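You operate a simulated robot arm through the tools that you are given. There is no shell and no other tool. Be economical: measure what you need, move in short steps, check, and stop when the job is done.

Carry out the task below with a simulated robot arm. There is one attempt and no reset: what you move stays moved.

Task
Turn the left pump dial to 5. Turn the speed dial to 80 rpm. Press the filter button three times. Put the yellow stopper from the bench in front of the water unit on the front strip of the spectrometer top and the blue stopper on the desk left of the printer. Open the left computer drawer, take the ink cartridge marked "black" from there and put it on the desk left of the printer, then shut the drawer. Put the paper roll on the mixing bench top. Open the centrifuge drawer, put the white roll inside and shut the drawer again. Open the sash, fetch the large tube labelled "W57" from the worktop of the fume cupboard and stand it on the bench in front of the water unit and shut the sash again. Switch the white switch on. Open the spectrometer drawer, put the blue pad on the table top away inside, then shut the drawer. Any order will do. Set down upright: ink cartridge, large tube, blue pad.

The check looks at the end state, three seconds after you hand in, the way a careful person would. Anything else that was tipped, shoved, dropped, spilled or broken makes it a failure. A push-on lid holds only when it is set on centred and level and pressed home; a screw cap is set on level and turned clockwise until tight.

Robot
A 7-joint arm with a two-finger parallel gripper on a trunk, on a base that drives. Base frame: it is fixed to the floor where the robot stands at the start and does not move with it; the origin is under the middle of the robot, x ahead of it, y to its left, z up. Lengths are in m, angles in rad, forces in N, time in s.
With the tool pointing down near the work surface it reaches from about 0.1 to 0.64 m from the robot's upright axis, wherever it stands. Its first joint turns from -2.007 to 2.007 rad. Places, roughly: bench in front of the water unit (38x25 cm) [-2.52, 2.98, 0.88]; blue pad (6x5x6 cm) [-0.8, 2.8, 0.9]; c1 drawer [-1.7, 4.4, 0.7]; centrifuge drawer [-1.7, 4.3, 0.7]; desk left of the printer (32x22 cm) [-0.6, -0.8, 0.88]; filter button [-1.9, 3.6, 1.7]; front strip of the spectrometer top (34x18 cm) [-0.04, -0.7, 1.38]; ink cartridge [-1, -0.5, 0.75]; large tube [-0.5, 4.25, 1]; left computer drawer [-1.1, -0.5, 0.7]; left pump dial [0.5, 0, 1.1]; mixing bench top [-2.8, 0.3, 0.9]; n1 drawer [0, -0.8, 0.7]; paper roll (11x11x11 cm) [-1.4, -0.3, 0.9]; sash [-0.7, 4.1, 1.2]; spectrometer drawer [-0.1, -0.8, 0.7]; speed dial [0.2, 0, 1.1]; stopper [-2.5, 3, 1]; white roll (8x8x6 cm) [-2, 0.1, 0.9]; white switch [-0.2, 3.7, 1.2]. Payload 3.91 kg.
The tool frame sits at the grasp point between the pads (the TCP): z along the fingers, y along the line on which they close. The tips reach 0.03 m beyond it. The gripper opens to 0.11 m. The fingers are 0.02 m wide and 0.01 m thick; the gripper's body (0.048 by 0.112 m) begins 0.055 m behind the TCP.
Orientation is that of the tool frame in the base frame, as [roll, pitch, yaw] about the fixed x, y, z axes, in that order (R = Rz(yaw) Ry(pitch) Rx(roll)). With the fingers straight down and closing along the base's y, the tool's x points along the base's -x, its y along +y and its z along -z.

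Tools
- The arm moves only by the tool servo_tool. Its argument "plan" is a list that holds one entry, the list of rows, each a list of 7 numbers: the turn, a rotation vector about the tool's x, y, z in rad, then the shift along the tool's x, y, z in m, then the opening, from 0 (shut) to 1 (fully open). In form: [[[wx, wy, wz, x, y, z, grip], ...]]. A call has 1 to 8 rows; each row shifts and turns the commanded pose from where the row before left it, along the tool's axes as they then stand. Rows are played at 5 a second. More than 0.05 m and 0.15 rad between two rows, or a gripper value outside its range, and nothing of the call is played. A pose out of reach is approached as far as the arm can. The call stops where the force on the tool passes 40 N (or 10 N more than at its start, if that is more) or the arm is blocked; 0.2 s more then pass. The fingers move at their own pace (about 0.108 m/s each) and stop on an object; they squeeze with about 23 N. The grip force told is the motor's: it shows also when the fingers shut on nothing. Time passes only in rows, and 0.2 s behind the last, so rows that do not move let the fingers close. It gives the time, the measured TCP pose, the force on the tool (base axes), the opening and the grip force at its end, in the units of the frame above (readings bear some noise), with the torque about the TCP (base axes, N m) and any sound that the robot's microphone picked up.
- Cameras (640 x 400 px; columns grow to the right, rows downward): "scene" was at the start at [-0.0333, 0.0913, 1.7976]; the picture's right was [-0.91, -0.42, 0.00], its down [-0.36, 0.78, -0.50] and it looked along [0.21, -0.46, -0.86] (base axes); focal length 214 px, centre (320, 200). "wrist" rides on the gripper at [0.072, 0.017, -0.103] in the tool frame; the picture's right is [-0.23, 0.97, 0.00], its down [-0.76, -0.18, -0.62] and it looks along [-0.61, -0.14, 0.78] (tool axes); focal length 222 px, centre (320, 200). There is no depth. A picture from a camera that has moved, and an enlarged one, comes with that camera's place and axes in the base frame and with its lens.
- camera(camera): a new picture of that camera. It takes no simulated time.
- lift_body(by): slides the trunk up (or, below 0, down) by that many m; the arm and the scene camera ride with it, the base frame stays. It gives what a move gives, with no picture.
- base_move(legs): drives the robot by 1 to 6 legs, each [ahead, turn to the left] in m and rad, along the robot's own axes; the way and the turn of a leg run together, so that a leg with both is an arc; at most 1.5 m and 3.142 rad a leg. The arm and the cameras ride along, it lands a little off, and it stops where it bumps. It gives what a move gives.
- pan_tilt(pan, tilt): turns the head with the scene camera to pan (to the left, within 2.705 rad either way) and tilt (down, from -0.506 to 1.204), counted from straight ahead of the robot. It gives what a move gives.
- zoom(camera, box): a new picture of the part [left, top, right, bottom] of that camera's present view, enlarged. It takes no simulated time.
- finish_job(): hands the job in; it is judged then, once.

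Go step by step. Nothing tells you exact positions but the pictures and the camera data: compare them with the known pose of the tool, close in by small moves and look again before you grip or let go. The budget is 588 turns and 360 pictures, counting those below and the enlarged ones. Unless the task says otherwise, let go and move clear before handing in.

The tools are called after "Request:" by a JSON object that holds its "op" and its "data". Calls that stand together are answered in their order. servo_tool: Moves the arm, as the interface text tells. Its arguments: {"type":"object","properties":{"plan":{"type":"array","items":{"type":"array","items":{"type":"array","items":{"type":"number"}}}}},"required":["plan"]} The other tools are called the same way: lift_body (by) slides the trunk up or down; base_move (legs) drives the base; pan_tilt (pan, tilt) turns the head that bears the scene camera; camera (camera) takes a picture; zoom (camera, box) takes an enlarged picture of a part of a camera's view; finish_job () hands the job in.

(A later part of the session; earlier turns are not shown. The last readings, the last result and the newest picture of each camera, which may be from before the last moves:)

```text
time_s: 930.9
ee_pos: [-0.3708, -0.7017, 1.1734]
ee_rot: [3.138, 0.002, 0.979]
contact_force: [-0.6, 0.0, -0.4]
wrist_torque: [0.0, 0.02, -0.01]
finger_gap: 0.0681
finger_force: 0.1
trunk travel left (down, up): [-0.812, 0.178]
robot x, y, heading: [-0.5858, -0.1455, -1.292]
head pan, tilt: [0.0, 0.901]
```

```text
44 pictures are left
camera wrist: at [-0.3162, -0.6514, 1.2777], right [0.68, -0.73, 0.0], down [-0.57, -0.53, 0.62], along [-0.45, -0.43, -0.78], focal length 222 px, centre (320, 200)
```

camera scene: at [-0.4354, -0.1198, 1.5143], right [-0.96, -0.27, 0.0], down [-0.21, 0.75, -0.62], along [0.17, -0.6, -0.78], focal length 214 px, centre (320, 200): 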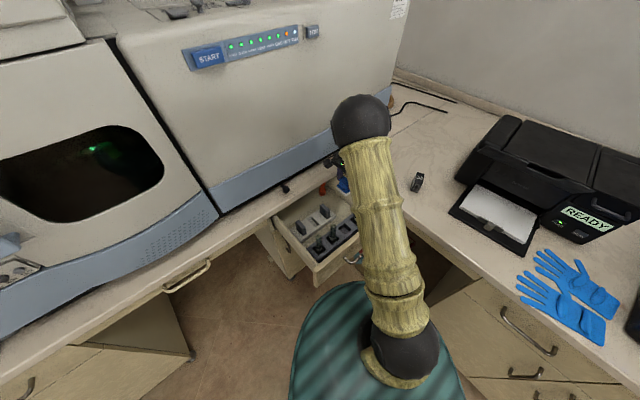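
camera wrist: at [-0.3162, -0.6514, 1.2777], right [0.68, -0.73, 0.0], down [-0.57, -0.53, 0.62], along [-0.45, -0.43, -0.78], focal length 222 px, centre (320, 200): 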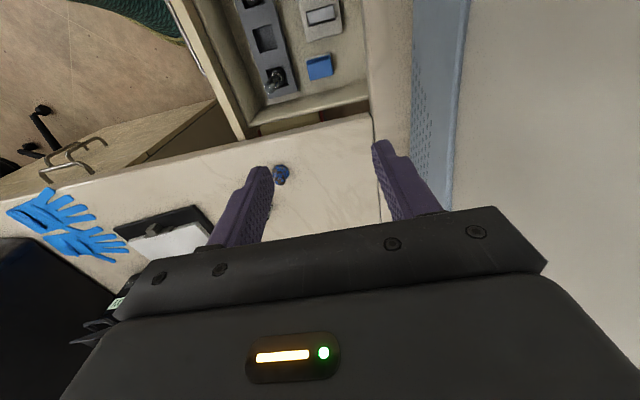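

Request:
{"op": "servo_tool", "data": {"plan": [[[0, 0, 0, 0.0129, -0.0379, 0, 0], [0, 0, 0, 0.0129, -0.0379, 0, 0], [0, 0, 0, 0.0129, -0.0379, 0, 0], [0, 0, 0, 0.0129, -0.0379, 0, 0], [0, 0, 0, 0.0129, -0.0379, 0, 0], [0, 0, 0, 0.0129, -0.0379, 0, 0], [0, 0, 0, 0.0129, -0.0379, 0, 0], [0, 0, 0, 0.0129, -0.0379, 0, 0]]]}}

Request:
{"op": "camera", "data": {"camera": "scene"}}

```text
time_s: 932.6
ee_pos: [-0.5651, -0.4462, 1.1743]
ee_rot: [3.137, 0.001, 0.98]
contact_force: [0.2, 0.1, 1.0]
wrist_torque: [-0.01, -0.02, -0.01]
finger_gap: 0.0
finger_force: 22.5
trunk travel left (down, up): [-0.812, 0.178]
robot x, y, heading: [-0.5906, -0.1438, -1.298]
head pan, tilt: [0.0, 0.901]
```

```text
43 pictures are left
camera scene: at [-0.4361, -0.1182, 1.6943], right [-0.96, -0.27, 0.0], down [-0.21, 0.75, -0.62], along [0.17, -0.6, -0.78], focal length 214 px, centre (320, 200)
```

scene: 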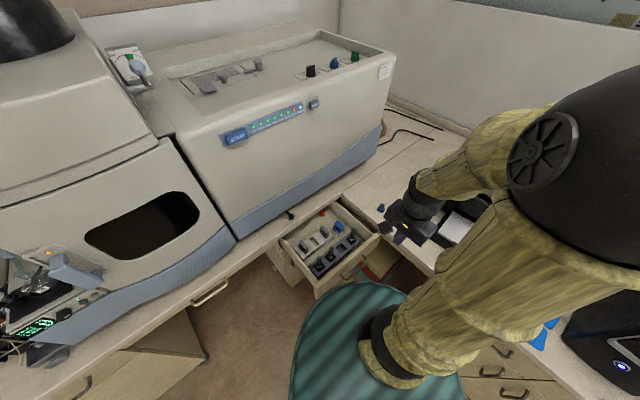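

Request:
{"op": "lift_body", "data": {"by": -0.4}}

Request:
{"op": "servo_tool", "data": {"plan": [[[0, 0, 0, 0, 0.04, 0, 0], [0, 0, 0, 0, 0.04, 0, 0], [0, 0, 0, 0, 0.04, 0, 0]]]}}

Request:
{"op": "camera", "data": {"camera": "scene"}}

```text
time_s: 936.5
ee_pos: [-0.565, -0.4487, 0.774]
ee_rot: [3.137, 0.002, 0.979]
contact_force: [0.0, 0.0, -0.2]
wrist_torque: [0.02, -0.02, 0.02]
finger_gap: 0.0003
finger_force: 23.6
trunk travel left (down, up): [-0.412, 0.578]
robot x, y, heading: [-0.5835, -0.1479, -1.292]
head pan, tilt: [0.0, 0.901]
```

```text
time_s: 937.3
ee_pos: [-0.4669, -0.5147, 0.7733]
ee_rot: [3.136, 0.002, 0.978]
contact_force: [0.2, -0.7, 0.5]
wrist_torque: [-0.01, 0.06, 0.0]
finger_gap: 0.0001
finger_force: 22.9
trunk travel left (down, up): [-0.412, 0.578]
robot x, y, heading: [-0.5838, -0.147, -1.296]
head pan, tilt: [0.0, 0.901]
```

```text
42 pictures are left
camera scene: at [-0.4355, -0.1196, 1.2943], right [-0.96, -0.27, 0.0], down [-0.21, 0.75, -0.62], along [0.17, -0.6, -0.78], focal length 214 px, centre (320, 200)
```

scene: 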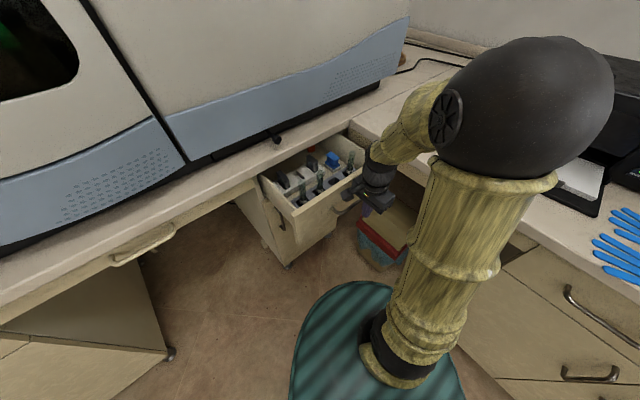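

Request:
{"op": "servo_tool", "data": {"plan": [[[0, 0, 0, 0, 0.04, 0, 0], [0, 0, 0, 0, 0.04, 0, 0], [0, 0, 0, 0, 0.04, 0, 0], [0, 0, 0, 0, 0.04, 0, 0], [0, 0, 0, 0, 0.03, 0, 0], [0, 0, 0, 0, 0.015, 0, 0], [0, 0, 0, 0, 0.015, 0, 0], [0, 0, 0, 0, 0.015, 0, 0]]]}}

Request:
{"op": "zoom", "data": {"camera": "scene", "box": [220, 100, 420, 280]}}

```text
time_s: 938.9
ee_pos: [-0.295, -0.6286, 0.7776]
ee_rot: [-3.13, -0.002, 0.979]
contact_force: [-20.3, 25.2, 12.4]
wrist_torque: [-3.11, -2.57, 0.34]
finger_gap: 0.0002
finger_force: 22.6
trunk travel left (down, up): [-0.412, 0.578]
robot x, y, heading: [-0.5816, -0.1456, -1.297]
head pan, tilt: [0.0, 0.901]
stopped in row 7: the force on the tool passed its limit at 63 N (the readings are from after the stop); the commanded pose is now the measured one
```

```text
2.22 times, centred on (320, 190) of scene
camera zoom: at [-0.4382, -0.1159, 1.2949], right [-0.96, -0.27, 0.0], down [-0.21, 0.75, -0.62], along [0.17, -0.6, -0.78], focal length 477 px, centre (320, 222)
```

zoom: 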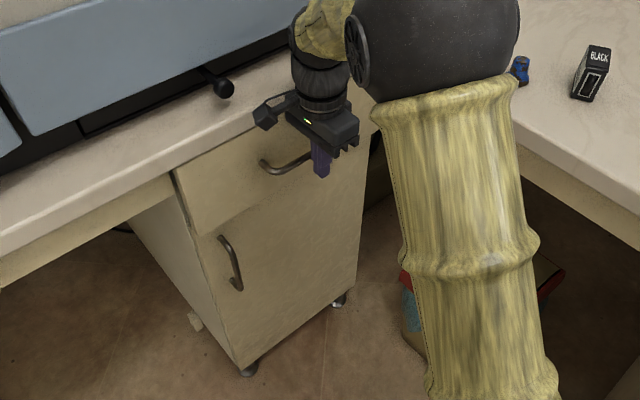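

Request:
{"op": "servo_tool", "data": {"plan": [[[0, 0, 0, 0, -0.03, 0, 0], [0, 0, 0, 0, -0.04, 0, 0], [0, 0, 0, 0, -0.04, 0, 0]]]}}

Request:
{"op": "zoom", "data": {"camera": "scene", "box": [240, 110, 380, 230]}}

```text
time_s: 939.7
ee_pos: [-0.3839, -0.5728, 0.7743]
ee_rot: [-3.132, -0.002, 0.98]
contact_force: [-0.3, 0.1, -0.8]
wrist_torque: [0.03, 0.0, 0.02]
finger_gap: 0.0003
finger_force: 22.6
trunk travel left (down, up): [-0.412, 0.578]
robot x, y, heading: [-0.5857, -0.1464, -1.295]
head pan, tilt: [0.0, 0.901]
```

```text
3.33 times, centred on (310, 170) of scene
camera zoom: at [-0.4352, -0.1198, 1.2942], right [-0.96, -0.27, 0.0], down [-0.21, 0.75, -0.62], along [0.17, -0.6, -0.78], focal length 715 px, centre (353, 300)
```

zoom: 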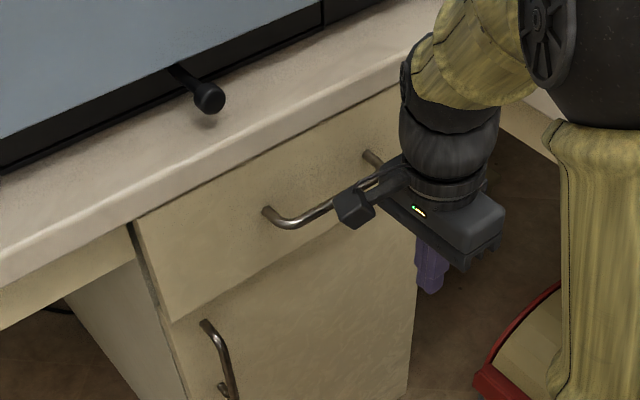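

Drawer shut. Now the last item, the yellow stopper: I raise, roll the gripper on the way, and drive to the water bench.

Request:
{"op": "lift_body", "data": {"by": 0.4}}

Request:
{"op": "base_move", "data": {"legs": [[-0.45, 0]]}}

Request:
{"op": "servo_tool", "data": {"plan": [[[0, 0, -0.15, 0, 0, 0, 0.5], [0, 0, -0.15, 0, 0, 0, 0.5], [0, 0, -0.15, 0, 0, 0, 0.5], [0, 0, -0.15, 0, 0, 0, 0.5], [0, 0, -0.15, 0, 0, 0, 0.5], [0, 0, -0.15, 0, 0, 0, 0.5], [0, 0, -0.15, 0, 0, 0, 0.5], [0, 0, -0.15, 0, 0, 0, 0.5]]]}}

Request:
{"op": "servo_tool", "data": {"plan": [[[0, 0, -0.15, 0, 0, 0, 0.5], [0, 0, -0.15, 0, 0, 0, 0.5], [0, 0, -0.15, 0, 0, 0, 0.5], [0, 0, -0.15, 0, 0, 0, 0.5], [0, 0, -0.15, 0, 0, 0, 0.5], [0, 0, -0.15, 0, 0, 0, 0.5], [0, 0, -0.15, 0, 0, 0, 0.5], [0, 0, -0.15, 0, 0, 0, 0.5]]]}}

Request:
{"op": "base_move", "data": {"legs": [[0, -1.4], [0, -1.395], [1.03, 0], [1.02, 0], [0, -0.44], [0.66, 0]]}}

Request:
{"op": "base_move", "data": {"legs": [[0, 0.796]]}}

Request:
{"op": "camera", "data": {"camera": "wrist"}}

```text
time_s: 943.5
ee_pos: [-0.3842, -0.5733, 1.1735]
ee_rot: [-3.128, -0.004, 0.979]
contact_force: [0.5, 0.5, 0.0]
wrist_torque: [-0.04, 0.03, 0.03]
finger_gap: 0.0
finger_force: 23.1
trunk travel left (down, up): [-0.812, 0.178]
robot x, y, heading: [-0.5817, -0.1468, -1.295]
head pan, tilt: [0.0, 0.901]
```

```text
time_s: 946.6
ee_pos: [-0.5061, -0.1349, 1.1757]
ee_rot: [-3.13, -0.004, 0.983]
contact_force: [-0.6, 0.4, 0.3]
wrist_torque: [0.01, -0.02, -0.01]
finger_gap: 0.0
finger_force: 22.8
trunk travel left (down, up): [-0.812, 0.178]
robot x, y, heading: [-0.7111, 0.289, -1.296]
head pan, tilt: [0.0, 0.901]
```

```text
time_s: 948.4
ee_pos: [-0.5055, -0.1362, 1.1746]
ee_rot: [-3.139, -0.012, 2.183]
contact_force: [0.5, -0.4, 0.5]
wrist_torque: [0.0, 0.02, 0.0]
finger_gap: 0.0551
finger_force: 0.0
trunk travel left (down, up): [-0.812, 0.178]
robot x, y, heading: [-0.7106, 0.2925, -1.293]
head pan, tilt: [0.0, 0.901]
```

```text
time_s: 950.2
ee_pos: [-0.5059, -0.1358, 1.174]
ee_rot: [3.131, -0.004, -2.9]
contact_force: [-0.6, -0.3, -0.9]
wrist_torque: [0.0, -0.01, -0.03]
finger_gap: 0.0549
finger_force: 0.2
trunk travel left (down, up): [-0.812, 0.178]
robot x, y, heading: [-0.7065, 0.2897, -1.293]
head pan, tilt: [0.0, 0.901]
```

```text
time_s: 977.5
ee_pos: [-2.1594, 3.0295, 1.1761]
ee_rot: [3.129, -0.004, 0.135]
contact_force: [0.8, 0.1, -0.4]
wrist_torque: [-0.01, 0.05, -0.01]
finger_gap: 0.0548
finger_force: 0.0
trunk travel left (down, up): [-0.812, 0.178]
robot x, y, heading: [-2.0044, 2.5861, 1.745]
head pan, tilt: [0.0, 0.901]
```

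```text
time_s: 980.8
ee_pos: [-2.4274, 2.7843, 1.1746]
ee_rot: [3.132, -0.004, 0.924]
contact_force: [0.1, -0.5, 0.0]
wrist_torque: [0.0, -0.04, -0.03]
finger_gap: 0.0549
finger_force: 0.0
trunk travel left (down, up): [-0.812, 0.178]
robot x, y, heading: [-2.0003, 2.5828, 2.534]
head pan, tilt: [0.0, 0.901]
```

```text
39 pictures are left
camera wrist: at [-2.3714, 2.8324, 1.2792], right [0.64, -0.77, 0.01], down [-0.61, -0.5, 0.62], along [-0.47, -0.4, -0.79], focal length 222 px, centre (320, 200)
```

wrist: 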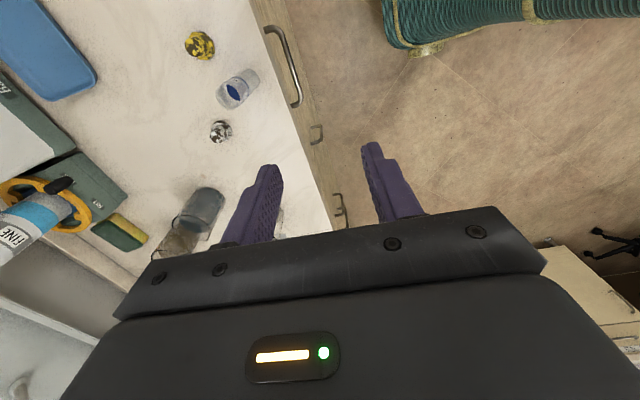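

Request:
{"op": "servo_tool", "data": {"plan": [[[0.009, 0, 0, 0.0216, -0.0372, 0, 0.5], [0, 0, 0, 0.0216, -0.0372, 0, 0.5], [0, 0, 0, 0.0216, -0.0372, 0, 0.5], [0, 0, 0, 0.0216, -0.0372, 0, 0.5], [0, 0, -0.055, 0, 0, 0, 0.5]]]}}

Request:
{"op": "lift_body", "data": {"by": -0.1}}

Request:
{"op": "camera", "data": {"camera": "wrist"}}

```text
time_s: 982.0
ee_pos: [-2.4922, 2.9449, 1.1767]
ee_rot: [3.14, -0.007, 0.978]
contact_force: [0.4, 0.2, -0.7]
wrist_torque: [0.03, 0.01, 0.02]
finger_gap: 0.0549
finger_force: 0.1
trunk travel left (down, up): [-0.812, 0.178]
robot x, y, heading: [-2.0011, 2.5856, 2.531]
head pan, tilt: [0.0, 0.901]
```

```text
time_s: 983.4
ee_pos: [-2.4922, 2.9445, 1.0754]
ee_rot: [3.14, -0.004, 0.978]
contact_force: [-0.4, -0.2, -0.6]
wrist_torque: [0.01, -0.04, -0.02]
finger_gap: 0.0549
finger_force: 0.0
trunk travel left (down, up): [-0.712, 0.278]
robot x, y, heading: [-1.9977, 2.5856, 2.535]
head pan, tilt: [0.0, 0.901]
```

```text
38 pictures are left
camera wrist: at [-2.4386, 2.9945, 1.1798], right [0.68, -0.73, 0.0], down [-0.58, -0.53, 0.62], along [-0.45, -0.42, -0.79], focal length 222 px, centre (320, 200)
```

wrist: 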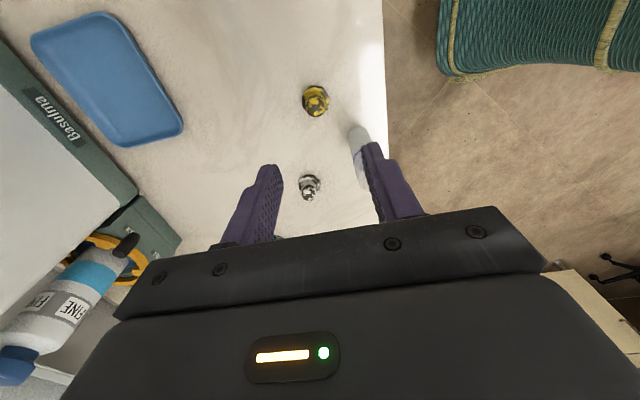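

Request:
{"op": "servo_tool", "data": {"plan": [[[0, 0, 0, 0.008, -0.005, 0.04, 0.5], [0, 0, 0, 0, 0, 0.04, 0.5], [0, 0, 0, 0, 0, 0.03, 0.5]]]}}

Request:
{"op": "camera", "data": {"camera": "wrist"}}

```text
time_s: 984.2
ee_pos: [-2.4943, 2.9544, 0.9652]
ee_rot: [3.138, -0.005, 0.976]
contact_force: [0.8, 0.2, -0.9]
wrist_torque: [0.05, 0.01, 0.01]
finger_gap: 0.0552
finger_force: 0.0
trunk travel left (down, up): [-0.712, 0.278]
robot x, y, heading: [-2.0026, 2.5795, 2.532]
head pan, tilt: [0.0, 0.901]
```

```text
37 pictures are left
camera wrist: at [-2.4396, 3.0045, 1.0682], right [0.68, -0.73, 0.0], down [-0.58, -0.53, 0.62], along [-0.45, -0.42, -0.79], focal length 222 px, centre (320, 200)
```

wrist: 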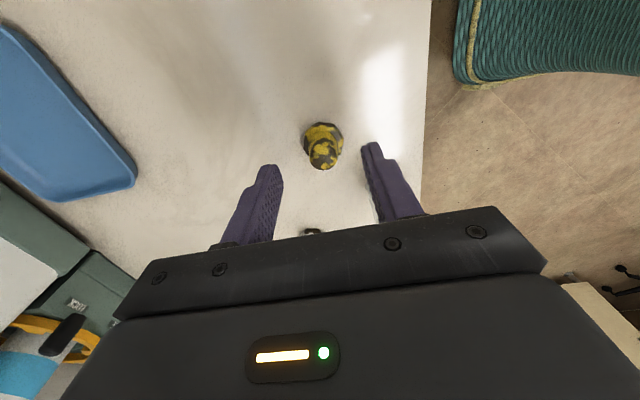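

Request:
{"op": "servo_tool", "data": {"plan": [[[0, 0, 0, 0, 0.001, 0.03, 0.5], [0, 0, 0, 0, 0, 0.014, 0.5], [0, 0, 0, 0, 0, 0, 0], [0, 0, 0, 0, 0, 0, 0], [0, 0, 0, 0, 0, 0, 0]]]}}

Request:
{"op": "lift_body", "data": {"by": 0.27}}

Request:
{"op": "camera", "data": {"camera": "wrist"}}

```text
time_s: 985.4
ee_pos: [-2.4916, 2.9536, 0.9228]
ee_rot: [3.139, -0.006, 0.976]
contact_force: [-0.3, -0.4, 0.3]
wrist_torque: [0.01, -0.01, -0.01]
finger_gap: 0.0231
finger_force: 22.7
trunk travel left (down, up): [-0.712, 0.278]
robot x, y, heading: [-2.0029, 2.5799, 2.53]
head pan, tilt: [0.0, 0.901]
```

```text
time_s: 988.1
ee_pos: [-2.4927, 2.954, 1.1924]
ee_rot: [3.137, -0.005, 0.977]
contact_force: [0.1, -0.3, -1.2]
wrist_torque: [0.0, -0.01, 0.01]
finger_gap: 0.0228
finger_force: 22.9
trunk travel left (down, up): [-0.982, 0.008]
robot x, y, heading: [-2.0038, 2.5813, 2.531]
head pan, tilt: [0.0, 0.901]
```

```text
36 pictures are left
camera wrist: at [-2.4383, 3.0037, 1.2964], right [0.68, -0.73, 0.0], down [-0.58, -0.53, 0.62], along [-0.45, -0.42, -0.79], focal length 222 px, centre (320, 200)
```

wrist: 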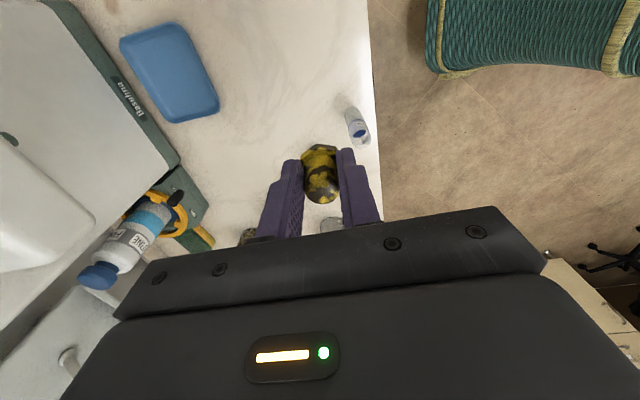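

Yellow stopper gripped, tube undisturbed. I pull the arm in and up to check the height needed for the spectrometer top.

Request:
{"op": "servo_tool", "data": {"plan": [[[0, 0, 0, 0, 0.019, -0.037, 0], [0, 0, 0, 0, 0.019, -0.037, 0], [0, 0, 0, 0, 0.019, -0.037, 0], [0, 0, 0, 0, 0.019, -0.037, 0], [0, 0, 0, 0, 0.019, -0.037, 0], [0, 0, 0, 0, 0.019, -0.037, 0], [0, 0, 0, 0, 0.019, -0.037, 0]]]}}

```text
time_s: 989.7
ee_pos: [-2.3818, 2.8785, 1.452]
ee_rot: [3.14, -0.005, 0.977]
contact_force: [-0.3, -0.5, 0.0]
wrist_torque: [0.02, 0.02, -0.01]
finger_gap: 0.0227
finger_force: 23.0
trunk travel left (down, up): [-0.982, 0.008]
robot x, y, heading: [-1.9996, 2.5818, 2.532]
head pan, tilt: [0.0, 0.901]
```

Request:
{"op": "servo_tool", "data": {"plan": [[[0, 0, 0, 0, 0, -0.02, 0], [0, 0, 0, 0, 0, -0.02, 0]]]}}

Request:
{"op": "base_move", "data": {"legs": [[0, 1.17], [0, 1.17], [0.95, 0], [0, 0.6], [0.9, 0], [0.85, 0]]}}

Request:
{"op": "pan_tilt", "data": {"pan": -0.3, "tilt": 0.6}}

Request:
{"op": "camera", "data": {"camera": "scene"}}

```text
time_s: 990.3
ee_pos: [-2.3845, 2.8788, 1.491]
ee_rot: [3.138, -0.005, 0.978]
contact_force: [0.5, 0.1, -0.7]
wrist_torque: [0.0, -0.02, -0.02]
finger_gap: 0.023
finger_force: 23.3
trunk travel left (down, up): [-0.982, 0.008]
robot x, y, heading: [-2.0034, 2.5825, 2.533]
head pan, tilt: [0.0, 0.901]
```

```text
time_s: 1016.7
ee_pos: [-0.3978, -0.0245, 1.4917]
ee_rot: [3.138, -0.006, -2.402]
contact_force: [-0.3, -0.6, -0.6]
wrist_torque: [0.03, 0.02, -0.01]
finger_gap: 0.0229
finger_force: 22.9
trunk travel left (down, up): [-0.982, 0.008]
robot x, y, heading: [-0.7002, 0.351, -0.847]
head pan, tilt: [0.0, 0.901]
```

```text
time_s: 1017.5
ee_pos: [-0.3968, -0.0253, 1.4913]
ee_rot: [3.139, -0.004, -2.402]
contact_force: [-1.4, 0.7, -1.5]
wrist_torque: [0.01, -0.01, -0.02]
finger_gap: 0.0231
finger_force: 23.0
trunk travel left (down, up): [-0.982, 0.008]
robot x, y, heading: [-0.6988, 0.3543, -0.849]
head pan, tilt: [-0.3, 0.6]
```

```text
35 pictures are left
camera scene: at [-0.5892, 0.4176, 1.889], right [-0.91, -0.41, 0.0], down [-0.23, 0.52, -0.82], along [0.34, -0.75, -0.57], focal length 214 px, centre (320, 200)
```

scene: 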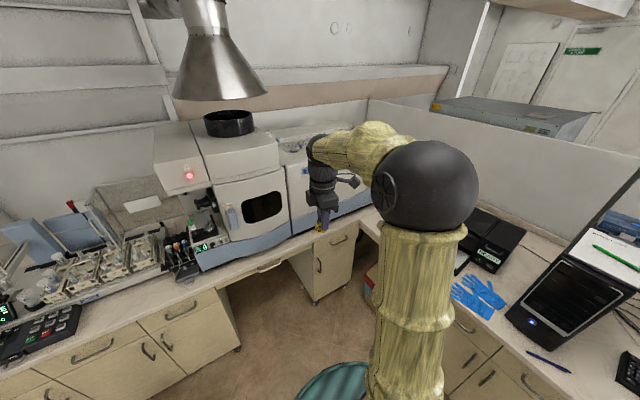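

Request:
{"op": "base_move", "data": {"legs": [[0, -0.18], [0.5, 0]]}}

Request:
{"op": "camera", "data": {"camera": "wrist"}}

```text
time_s: 1021.7
ee_pos: [-0.2154, -0.4937, 1.4919]
ee_rot: [3.137, -0.006, -2.583]
contact_force: [0.0, -0.7, -0.1]
wrist_torque: [0.01, 0.03, -0.01]
finger_gap: 0.0229
finger_force: 23.0
trunk travel left (down, up): [-0.982, 0.008]
robot x, y, heading: [-0.4485, -0.0712, -1.032]
head pan, tilt: [-0.3, 0.6]
```

```text
34 pictures are left
camera wrist: at [-0.2848, -0.5182, 1.5955], right [-0.32, 0.95, 0.0], down [0.74, 0.25, 0.62], along [0.58, 0.2, -0.79], focal length 222 px, centre (320, 200)
```

wrist: 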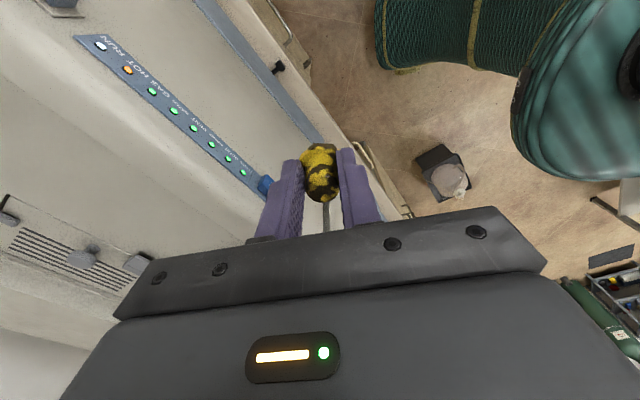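

Request:
{"op": "base_move", "data": {"legs": [[0.21, 0], [0, 0.15]]}}

Request:
{"op": "camera", "data": {"camera": "wrist"}}

Request:
{"op": "camera", "data": {"camera": "scene"}}

```text
time_s: 1024.3
ee_pos: [-0.05, -0.635, 1.4908]
ee_rot: [3.14, -0.006, -2.441]
contact_force: [0.5, 0.3, 0.4]
wrist_torque: [0.0, -0.01, 0.01]
finger_gap: 0.0228
finger_force: 23.0
trunk travel left (down, up): [-0.982, 0.008]
robot x, y, heading: [-0.3374, -0.2439, -0.881]
head pan, tilt: [-0.3, 0.6]
```

```text
33 pictures are left
camera wrist: at [-0.1155, -0.6696, 1.5957], right [-0.45, 0.89, 0.0], down [0.7, 0.36, 0.62], along [0.55, 0.28, -0.79], focal length 222 px, centre (320, 200)
```

wrist: 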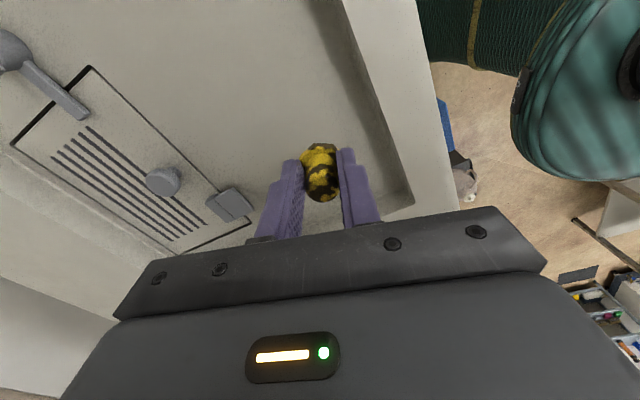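

```text
32 pictures are left
camera scene: at [-0.2254, -0.1862, 1.8891], right [-0.93, -0.38, 0.0], down [-0.21, 0.52, -0.83], along [0.31, -0.76, -0.56], focal length 214 px, centre (320, 200)
```

scene: 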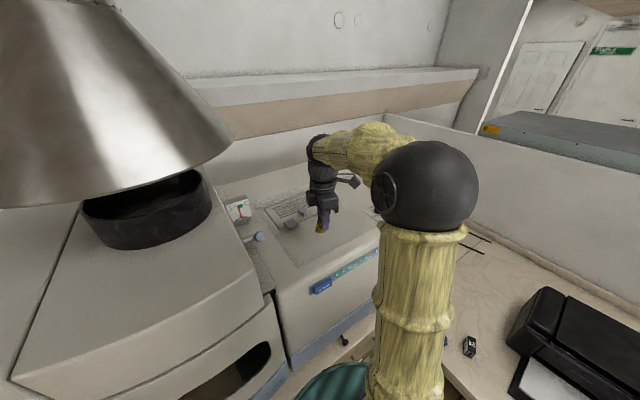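

Request:
{"op": "servo_tool", "data": {"plan": [[[0, 0, 0, 0, -0.028, 0, 0], [0, 0, 0, 0, 0, 0.03, 0], [0, 0, 0, 0, 0, 0.02, 0], [0, 0, 0, 0, 0, 0.008, 0]]]}}

Request:
{"op": "servo_tool", "data": {"plan": [[[0, 0, 0, 0, 0, 0.005, 0], [0, 0, 0, 0, 0, 0.005, 0], [0, 0, 0, 0, 0, 0.0, 0]]]}}

Request:
{"op": "camera", "data": {"camera": "wrist"}}

```text
time_s: 1025.3
ee_pos: [-0.031, -0.6576, 1.4334]
ee_rot: [3.14, -0.007, -2.441]
contact_force: [0.5, 0.3, -0.2]
wrist_torque: [-0.03, 0.02, 0.05]
finger_gap: 0.0233
finger_force: 23.0
trunk travel left (down, up): [-0.982, 0.008]
robot x, y, heading: [-0.3381, -0.2474, -0.882]
head pan, tilt: [-0.3, 0.6]
```

```text
time_s: 1026.1
ee_pos: [-0.0323, -0.658, 1.4231]
ee_rot: [3.14, -0.005, -2.442]
contact_force: [-0.4, 0.2, 0.0]
wrist_torque: [-0.01, 0.05, 0.01]
finger_gap: 0.023
finger_force: 23.1
trunk travel left (down, up): [-0.982, 0.008]
robot x, y, heading: [-0.3419, -0.246, -0.886]
head pan, tilt: [-0.3, 0.6]
```

```text
31 pictures are left
camera wrist: at [-0.0971, -0.6919, 1.5273], right [-0.45, 0.89, 0.0], down [0.7, 0.36, 0.62], along [0.55, 0.28, -0.79], focal length 222 px, centre (320, 200)
```

wrist: 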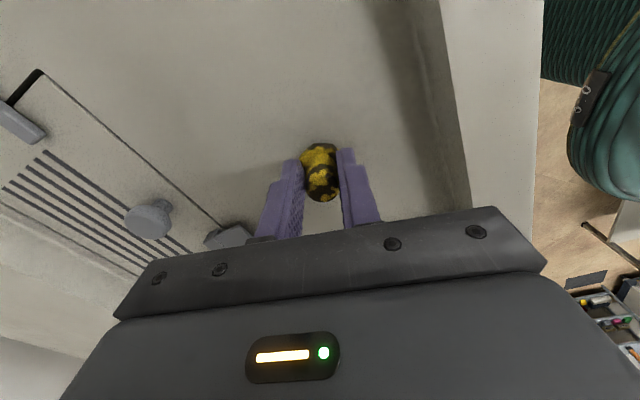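

Request:
{"op": "servo_tool", "data": {"plan": [[[0, 0, 0, 0, 0, 0.005, 0], [0, 0, 0, 0, 0, 0.005, 0], [0, 0, 0, 0, 0, 0.004, 0], [0, 0, 0, 0, 0, 0.0, 0]]]}}

```text
time_s: 1027.1
ee_pos: [-0.0333, -0.6561, 1.4114]
ee_rot: [-3.14, -0.007, -2.44]
contact_force: [3.7, -4.6, 25.0]
wrist_torque: [-0.03, -0.29, -0.06]
finger_gap: 0.0235
finger_force: 22.7
trunk travel left (down, up): [-0.982, 0.008]
robot x, y, heading: [-0.3377, -0.2485, -0.891]
head pan, tilt: [-0.3, 0.6]
```

Contact. I release and rise.

Request:
{"op": "servo_tool", "data": {"plan": [[[0, 0, 0, 0, 0, -0.002, 0.38], [0, 0, 0, 0, 0, 0, 0.38], [0, 0, 0, 0, 0, -0.03, 0.38], [0, 0, 0, 0, 0, -0.03, 0.38], [0, 0, 0, 0, 0, -0.02, 0.38]]]}}

Request:
{"op": "camera", "data": {"camera": "wrist"}}

```text
time_s: 1028.3
ee_pos: [-0.0308, -0.6564, 1.4909]
ee_rot: [3.141, -0.004, -2.439]
contact_force: [0.0, -0.1, -0.2]
wrist_torque: [0.04, 0.0, -0.03]
finger_gap: 0.0419
finger_force: 0.0
trunk travel left (down, up): [-0.982, 0.008]
robot x, y, heading: [-0.3358, -0.2451, -0.882]
head pan, tilt: [-0.3, 0.6]
```

```text
30 pictures are left
camera wrist: at [-0.0968, -0.6894, 1.5943], right [-0.45, 0.89, 0.0], down [0.7, 0.36, 0.62], along [0.55, 0.28, -0.79], focal length 222 px, centre (320, 200)
```

wrist: 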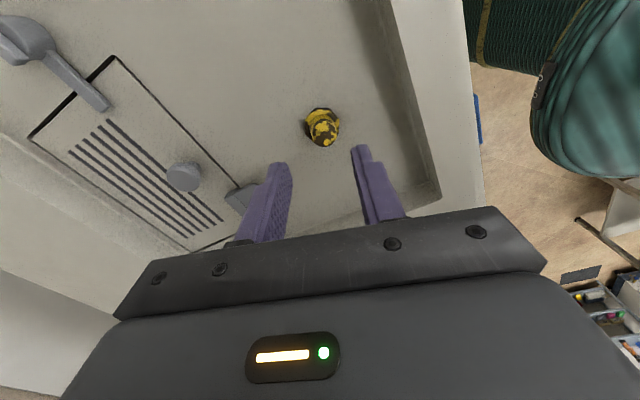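

All items are placed. I back away and do a final visual check.

Request:
{"op": "base_move", "data": {"legs": [[-0.5, 0]]}}

Request:
{"op": "pan_tilt", "data": {"pan": 0, "tilt": 0.7}}

Request:
{"op": "camera", "data": {"camera": "scene"}}

Request:
{"op": "zoom", "data": {"camera": "scene", "box": [60, 120, 260, 260]}}

```text
time_s: 1031.7
ee_pos: [-0.3454, -0.269, 1.4897]
ee_rot: [3.139, -0.006, -2.43]
contact_force: [-0.5, -0.4, -0.4]
wrist_torque: [0.0, -0.04, 0.03]
finger_gap: 0.0415
finger_force: 0.1
trunk travel left (down, up): [-0.982, 0.008]
robot x, y, heading: [-0.6551, 0.1367, -0.867]
head pan, tilt: [-0.3, 0.6]
```

```text
time_s: 1032.5
ee_pos: [-0.3456, -0.2691, 1.4904]
ee_rot: [3.141, -0.005, -2.429]
contact_force: [-0.2, -0.6, 0.6]
wrist_torque: [-0.01, -0.01, 0.01]
finger_gap: 0.0417
finger_force: 0.1
trunk travel left (down, up): [-0.982, 0.008]
robot x, y, heading: [-0.6567, 0.138, -0.872]
head pan, tilt: [0.0, 0.7]
```

```text
29 pictures are left
camera scene: at [-0.5241, 0.2143, 1.8804], right [-0.77, -0.64, 0.0], down [-0.41, 0.49, -0.76], along [0.49, -0.59, -0.64], focal length 214 px, centre (320, 200)
```

scene: 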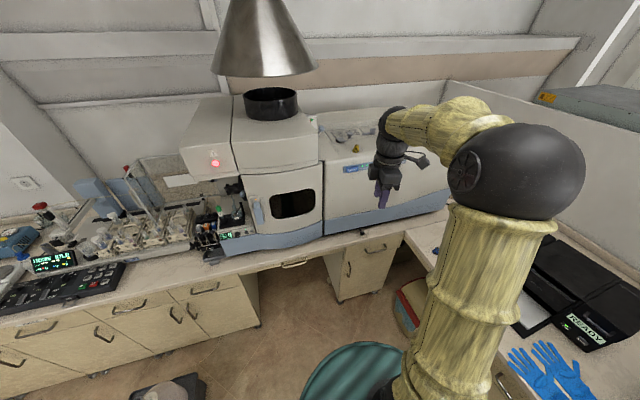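

```text
2.86 times, centred on (160, 190) of scene
camera zoom: at [-0.5241, 0.2143, 1.8804], right [-0.77, -0.64, 0.0], down [-0.41, 0.49, -0.76], along [0.49, -0.59, -0.64], focal length 613 px, centre (777, 229)
```

zoom: 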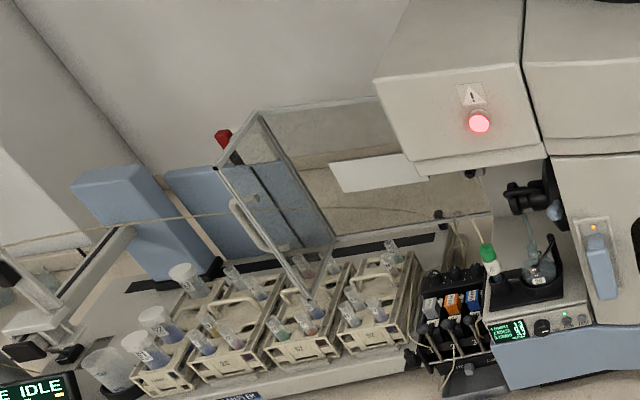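

Request:
{"op": "zoom", "data": {"camera": "scene", "box": [200, 205, 260, 245]}}

Request:
{"op": "zoom", "data": {"camera": "scene", "box": [310, 220, 420, 305]}}

```text
10.00 times, centred on (230, 225) of scene
camera zoom: at [-0.5241, 0.2143, 1.8804], right [-0.77, -0.64, 0.0], down [-0.41, 0.49, -0.76], along [0.49, -0.59, -0.64], focal length 2145 px, centre (1220, -50)
```

zoom: 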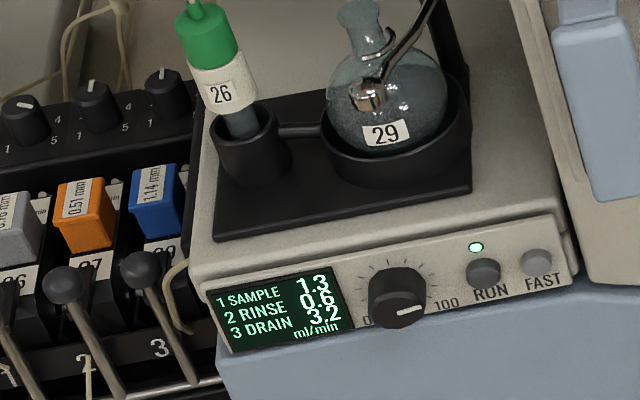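

```text
4.71 times, centred on (365, 262) of scene
camera zoom: at [-0.5241, 0.2143, 1.8804], right [-0.77, -0.64, 0.0], down [-0.41, 0.49, -0.76], along [0.49, -0.59, -0.64], focal length 1009 px, centre (108, -94)
```

zoom: 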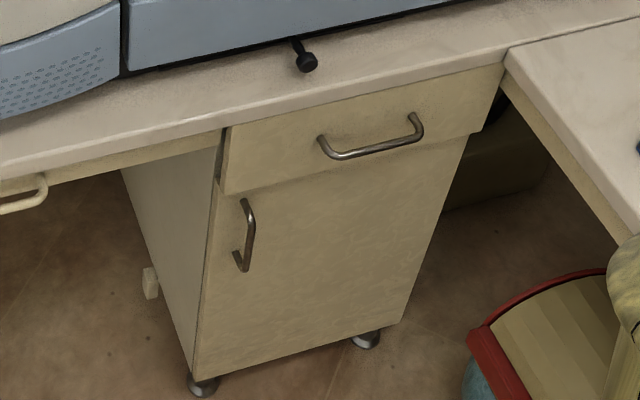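

The spectrometer drawer still stands about 2–3 cm proud (my gripper body met the bench edge). I check the computer drawer too.

Request:
{"op": "pan_tilt", "data": {"pan": -1.4, "tilt": 0.9}}

Request:
{"op": "camera", "data": {"camera": "scene"}}

```text
time_s: 1034.0
ee_pos: [-0.3456, -0.2693, 1.4887]
ee_rot: [3.139, -0.005, -2.428]
contact_force: [0.1, 0.6, -0.1]
wrist_torque: [-0.03, -0.02, 0.01]
finger_gap: 0.0419
finger_force: 0.0
trunk travel left (down, up): [-0.982, 0.008]
robot x, y, heading: [-0.6509, 0.1365, -0.871]
head pan, tilt: [-1.4, 0.901]
```

```text
25 pictures are left
camera scene: at [-0.6274, 0.2217, 1.8643], right [-0.77, 0.64, 0.0], down [0.5, 0.6, -0.62], along [-0.4, -0.48, -0.78], focal length 214 px, centre (320, 200)
```

scene: 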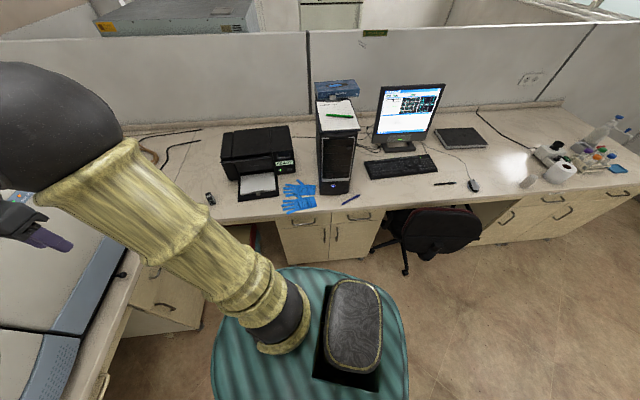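

Request:
{"op": "zoom", "data": {"camera": "scene", "box": [270, 200, 390, 265]}}

```text
5.33 times, centred on (330, 232) of scene
camera zoom: at [-0.6274, 0.2217, 1.8643], right [-0.77, 0.64, 0.0], down [0.5, 0.6, -0.62], along [-0.4, -0.48, -0.78], focal length 1144 px, centre (267, 27)
```

zoom: 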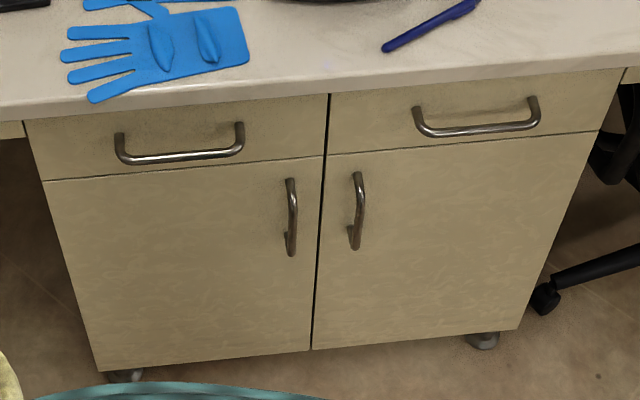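

The computer drawer is flush; the spectrometer drawer needs a further push with the gripper turned edge-on. I set that up.

Request:
{"op": "base_move", "data": {"legs": [[0, -0.471], [0.29, 0], [0, 0.047]]}}

Request:
{"op": "servo_tool", "data": {"plan": [[[0, 0, 0.145, 0, 0, 0.03, 0], [0, 0, 0.145, 0, 0, 0.03, 0], [0, 0, 0.145, 0, 0, 0.03, 0], [0, 0, 0.145, 0, 0, 0.03, 0], [0, 0, 0.145, 0, 0, 0.03, 0], [0, 0, 0.145, 0, 0, 0.03, 0], [0, 0, 0.145, 0, 0, 0.03, 0], [0, 0, 0.145, 0, 0, 0.03, 0]]]}}

Request:
{"op": "servo_tool", "data": {"plan": [[[0, 0, 0.144, 0, 0, 0.03, 0], [0, 0, 0, 0, 0, 0.03, 0]]]}}

```text
time_s: 1038.6
ee_pos: [-0.4819, -0.6403, 1.4903]
ee_rot: [3.141, -0.005, -2.865]
contact_force: [0.5, -0.6, 0.0]
wrist_torque: [0.01, -0.01, -0.01]
finger_gap: 0.0418
finger_force: 0.1
trunk travel left (down, up): [-0.982, 0.008]
robot x, y, heading: [-0.5962, -0.1428, -1.303]
head pan, tilt: [-1.4, 0.901]
```

```text
time_s: 1040.4
ee_pos: [-0.4856, -0.6439, 1.2486]
ee_rot: [-3.138, -0.006, 2.258]
contact_force: [-0.3, -0.2, -0.2]
wrist_torque: [-0.02, 0.05, 0.0]
finger_gap: 0.0
finger_force: 22.6
trunk travel left (down, up): [-0.982, 0.008]
robot x, y, heading: [-0.5983, -0.142, -1.305]
head pan, tilt: [-1.4, 0.901]
```

```text
time_s: 1041.0
ee_pos: [-0.4856, -0.6436, 1.1876]
ee_rot: [-3.137, -0.002, 2.114]
contact_force: [0.3, -0.1, 0.1]
wrist_torque: [-0.03, -0.03, -0.01]
finger_gap: 0.0
finger_force: 23.2
trunk travel left (down, up): [-0.982, 0.008]
robot x, y, heading: [-0.5927, -0.1435, -1.305]
head pan, tilt: [-1.4, 0.901]
```

Request:
{"op": "servo_tool", "data": {"plan": [[[0, 0, -0.145, 0, 0, 0, 0], [0, 0, -0.145, 0, 0, 0, 0], [0, 0, -0.146, 0, 0, 0, 0], [0, 0, 0, -0.025, 0.0297, 0, 0], [0, 0, 0, -0.025, 0.0297, 0, 0], [0, 0, 0, -0.025, 0.0297, 0, 0], [0, 0, 0, -0.026, 0.0296, 0, 0]]]}}

Request:
{"op": "lift_body", "data": {"by": -0.25}}

Request:
{"op": "camera", "data": {"camera": "wrist"}}

```text
time_s: 1042.6
ee_pos: [-0.331, -0.5984, 1.1898]
ee_rot: [-3.137, -0.007, 2.553]
contact_force: [0.3, 0.3, 1.0]
wrist_torque: [0.0, 0.03, 0.01]
finger_gap: 0.0
finger_force: 23.0
trunk travel left (down, up): [-0.982, 0.008]
robot x, y, heading: [-0.5918, -0.1426, -1.301]
head pan, tilt: [-1.4, 0.901]
```

```text
time_s: 1045.2
ee_pos: [-0.3326, -0.5995, 0.9391]
ee_rot: [-3.136, -0.006, 2.552]
contact_force: [-0.2, 0.0, 1.0]
wrist_torque: [0.03, 0.01, -0.01]
finger_gap: 0.0004
finger_force: 23.4
trunk travel left (down, up): [-0.732, 0.258]
robot x, y, heading: [-0.5915, -0.1426, -1.302]
head pan, tilt: [-1.4, 0.901]
```

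```text
23 pictures are left
camera wrist: at [-0.382, -0.5455, 1.0437], right [0.73, 0.68, 0.0], down [0.54, -0.57, 0.62], along [0.42, -0.45, -0.79], focal length 222 px, centre (320, 200)
```

wrist: 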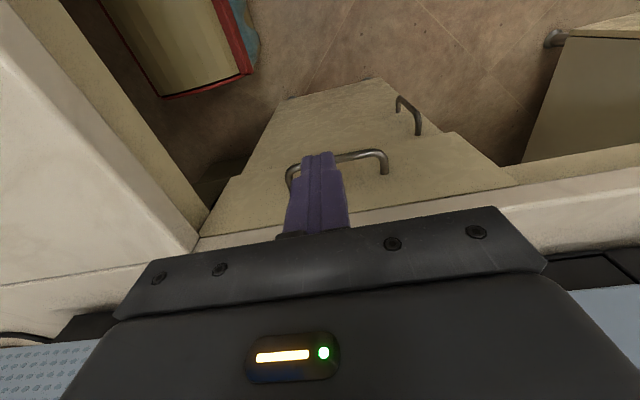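

Request:
{"op": "lift_body", "data": {"by": -0.165}}

Request:
{"op": "servo_tool", "data": {"plan": [[[0, 0, 0, -0.03, 0, 0, 0], [0, 0, 0, -0.02, 0, 0, 0], [0, 0, 0, -0.012, 0, 0, 0], [0, 0, 0, -0.012, 0, 0, 0], [0, 0, 0, -0.012, 0, 0, 0], [0, 0, 0, -0.012, 0, 0, 0]]]}}

Request:
{"op": "camera", "data": {"camera": "wrist"}}

```text
time_s: 1047.1
ee_pos: [-0.332, -0.5989, 0.775]
ee_rot: [-3.138, -0.006, 2.552]
contact_force: [0.0, 0.3, -0.9]
wrist_torque: [0.02, 0.0, 0.0]
finger_gap: 0.0
finger_force: 23.4
trunk travel left (down, up): [-0.567, 0.423]
robot x, y, heading: [-0.592, -0.1401, -1.302]
head pan, tilt: [-1.4, 0.901]
```

```text
time_s: 1048.0
ee_pos: [-0.2843, -0.6325, 0.774]
ee_rot: [-3.14, -0.022, 2.548]
contact_force: [-17.5, 19.9, 11.8]
wrist_torque: [-2.21, -2.16, 0.29]
finger_gap: 0.0003
finger_force: 22.4
trunk travel left (down, up): [-0.567, 0.423]
robot x, y, heading: [-0.5929, -0.1454, -1.304]
head pan, tilt: [-1.4, 0.901]
stopped in row 4: the force on the tool passed its limit at 55 N (the readings are from after the stop); the commanded pose is now the measured one
```

```text
22 pictures are left
camera wrist: at [-0.3322, -0.579, 0.8794], right [0.73, 0.68, -0.01], down [0.54, -0.58, 0.61], along [0.41, -0.45, -0.8], focal length 222 px, centre (320, 200)
```

wrist: 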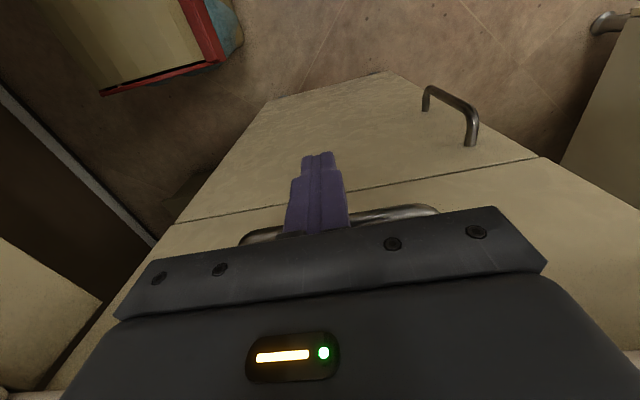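

Now flush. I retreat and, to be sure, go and inspect the centrifuge drawer as well.

Request:
{"op": "servo_tool", "data": {"plan": [[[0, 0, 0, 0.04, 0, 0, 0], [0, 0, 0, 0.04, 0, 0, 0]]]}}

Request:
{"op": "lift_body", "data": {"by": 0.4}}

Request:
{"op": "base_move", "data": {"legs": [[-0.45, 0]]}}

Request:
{"op": "pan_tilt", "data": {"pan": 0.45, "tilt": 0.7}}

Request:
{"op": "zoom", "data": {"camera": "scene", "box": [220, 180, 420, 320]}}

Request:
{"op": "base_move", "data": {"legs": [[0, -1.4], [0, -1.395], [1.03, 0], [1.02, 0], [0, -0.99], [1.2, 0]]}}

Request:
{"op": "pan_tilt", "data": {"pan": 0.4, "tilt": 0.7}}

Request:
{"op": "camera", "data": {"camera": "scene"}}

```text
time_s: 1048.6
ee_pos: [-0.3479, -0.591, 0.7737]
ee_rot: [3.141, -0.021, 2.55]
contact_force: [-0.4, 0.6, 0.1]
wrist_torque: [-0.01, -0.01, 0.02]
finger_gap: 0.0
finger_force: 23.5
trunk travel left (down, up): [-0.567, 0.423]
robot x, y, heading: [-0.5918, -0.1431, -1.305]
head pan, tilt: [-1.4, 0.901]
```

```text
time_s: 1052.5
ee_pos: [-0.3459, -0.5912, 1.1736]
ee_rot: [3.142, -0.023, 2.548]
contact_force: [0.8, 0.7, 0.2]
wrist_torque: [-0.03, 0.0, -0.03]
finger_gap: 0.0001
finger_force: 22.8
trunk travel left (down, up): [-0.967, 0.023]
robot x, y, heading: [-0.5957, -0.1444, -1.305]
head pan, tilt: [-1.4, 0.901]
```

```text
time_s: 1055.6
ee_pos: [-0.4662, -0.1536, 1.173]
ee_rot: [3.14, -0.023, 2.548]
contact_force: [0.3, -0.2, 1.1]
wrist_torque: [-0.06, -0.02, 0.01]
finger_gap: 0.0
finger_force: 23.4
trunk travel left (down, up): [-0.967, 0.023]
robot x, y, heading: [-0.7117, 0.2893, -1.308]
head pan, tilt: [-1.4, 0.901]
```

```text
time_s: 1057.4
ee_pos: [-0.4654, -0.1547, 1.1737]
ee_rot: [-3.142, -0.024, 2.549]
contact_force: [-0.7, -0.1, -0.7]
wrist_torque: [-0.02, -0.01, 0.01]
finger_gap: 0.0001
finger_force: 22.8
trunk travel left (down, up): [-0.967, 0.023]
robot x, y, heading: [-0.715, 0.2946, -1.303]
head pan, tilt: [0.45, 0.7]
```

```text
2.86 times, centred on (320, 250) of scene
camera zoom: at [-0.5264, 0.3269, 1.8654], right [-0.76, -0.66, 0.0], down [-0.42, 0.49, -0.76], along [0.5, -0.58, -0.64], focal length 613 px, centre (320, 57)
```

zoom: 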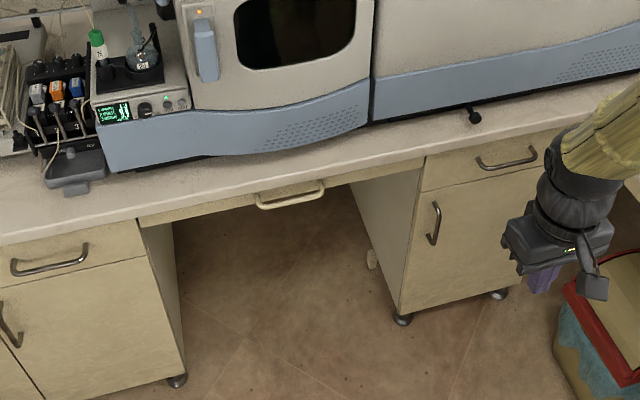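

```text
time_s: 1089.7
ee_pos: [-1.3697, 3.5986, 1.1738]
ee_rot: [-3.14, -0.024, -1.233]
contact_force: [0.1, 0.4, -0.1]
wrist_torque: [0.02, 0.01, -0.02]
finger_gap: 0.0
finger_force: 23.3
trunk travel left (down, up): [-0.967, 0.023]
robot x, y, heading: [-1.4418, 3.0907, 1.198]
head pan, tilt: [0.45, 0.7]
```

```text
time_s: 1090.3
ee_pos: [-1.3702, 3.5978, 1.1731]
ee_rot: [3.141, -0.021, -1.232]
contact_force: [-0.6, 0.2, -0.1]
wrist_torque: [0.01, 0.02, -0.04]
finger_gap: 0.0
finger_force: 22.8
trunk travel left (down, up): [-0.967, 0.023]
robot x, y, heading: [-1.4391, 3.0901, 1.199]
head pan, tilt: [0.4, 0.7]
```

```text
20 pictures are left
camera scene: at [-1.6077, 3.1756, 1.8654], right [1.0, 0.03, 0.0], down [0.02, -0.64, -0.76], along [-0.02, 0.76, -0.64], focal length 214 px, centre (320, 200)
```

scene: 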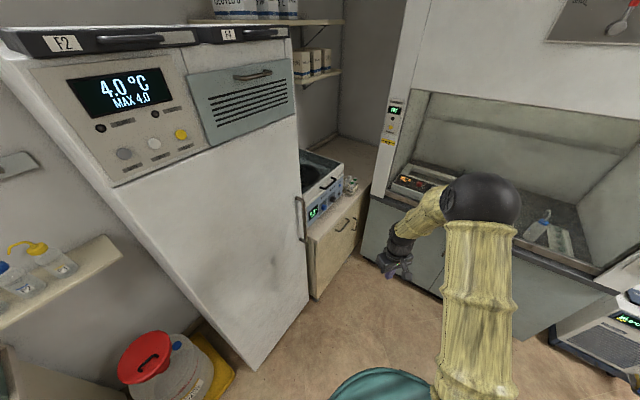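

Request:
{"op": "zoom", "data": {"camera": "scene", "box": [295, 180, 385, 310]}}

```text
3.08 times, centred on (340, 245) of scene
camera zoom: at [-1.6077, 3.1756, 1.8654], right [1.0, 0.03, 0.0], down [0.02, -0.64, -0.76], along [-0.02, 0.76, -0.64], focal length 660 px, centre (258, 62)
```

zoom: 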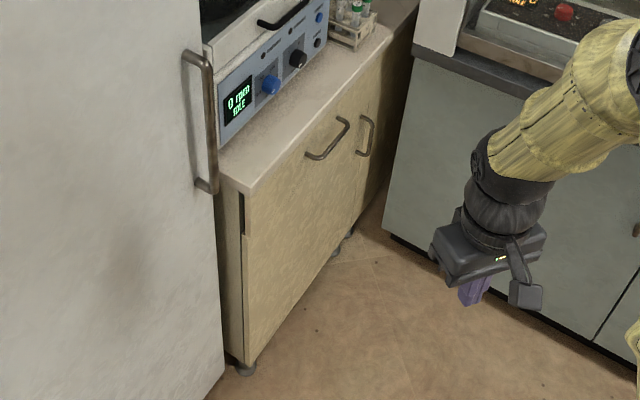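

The centrifuge drawer shows a small gap too; I push it again with the gripper turned edge-on.

Request:
{"op": "base_move", "data": {"legs": [[0, 0.212], [0.49, 0]]}}

Request:
{"op": "servo_tool", "data": {"plan": [[[0, 0, -0.143, 0, 0, 0, 0], [0, 0, -0.143, 0, 0, 0, 0], [0, 0, -0.142, 0, 0, 0, 0]]]}}

```text
time_s: 1094.7
ee_pos: [-1.3918, 4.09, 1.1746]
ee_rot: [3.141, -0.022, -1.027]
contact_force: [0.2, -0.1, 0.2]
wrist_torque: [-0.01, -0.02, 0.0]
finger_gap: 0.0001
finger_force: 23.0
trunk travel left (down, up): [-0.967, 0.023]
robot x, y, heading: [-1.3595, 3.5744, 1.4]
head pan, tilt: [0.4, 0.7]
```

```text
time_s: 1095.5
ee_pos: [-1.3917, 4.0899, 1.1741]
ee_rot: [3.133, -0.021, -0.598]
contact_force: [-0.3, -0.1, 1.0]
wrist_torque: [0.0, 0.0, -0.02]
finger_gap: 0.0001
finger_force: 22.6
trunk travel left (down, up): [-0.967, 0.023]
robot x, y, heading: [-1.3592, 3.5798, 1.403]
head pan, tilt: [0.4, 0.7]
```

Request:
{"op": "servo_tool", "data": {"plan": [[[0, -0.02, 0, -0.015, -0.025, 0, 0], [0, 0, 0, -0.015, -0.025, 0, 0]]]}}

Request:
{"op": "lift_body", "data": {"by": -0.22}}

Request:
{"op": "camera", "data": {"camera": "wrist"}}

```text
time_s: 1096.1
ee_pos: [-1.3881, 4.1471, 1.1719]
ee_rot: [3.132, -0.002, -0.599]
contact_force: [-0.4, 0.6, -0.1]
wrist_torque: [0.01, 0.03, -0.01]
finger_gap: 0.0002
finger_force: 23.0
trunk travel left (down, up): [-0.967, 0.023]
robot x, y, heading: [-1.3568, 3.5773, 1.401]
head pan, tilt: [0.4, 0.7]
```

```text
time_s: 1098.4
ee_pos: [-1.3882, 4.1473, 0.9525]
ee_rot: [3.133, 0.0, -0.6]
contact_force: [-0.3, 0.1, -0.8]
wrist_torque: [0.0, 0.0, 0.02]
finger_gap: 0.0001
finger_force: 22.8
trunk travel left (down, up): [-0.747, 0.243]
robot x, y, heading: [-1.3528, 3.581, 1.399]
head pan, tilt: [0.4, 0.7]
```

```text
18 pictures are left
camera wrist: at [-1.3367, 4.0929, 1.0572], right [-0.74, -0.68, 0.01], down [-0.53, 0.58, 0.62], along [-0.42, 0.45, -0.78], focal length 222 px, centre (320, 200)
```

wrist: 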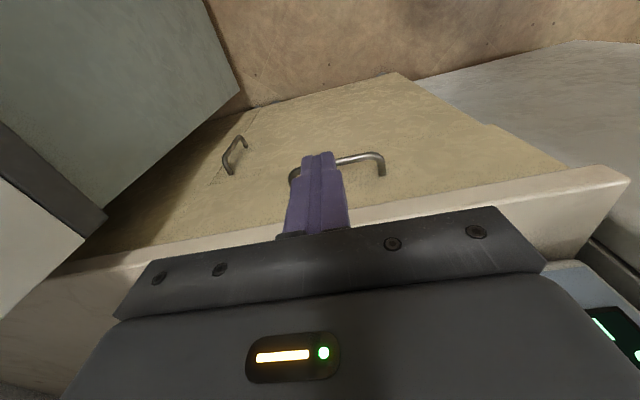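

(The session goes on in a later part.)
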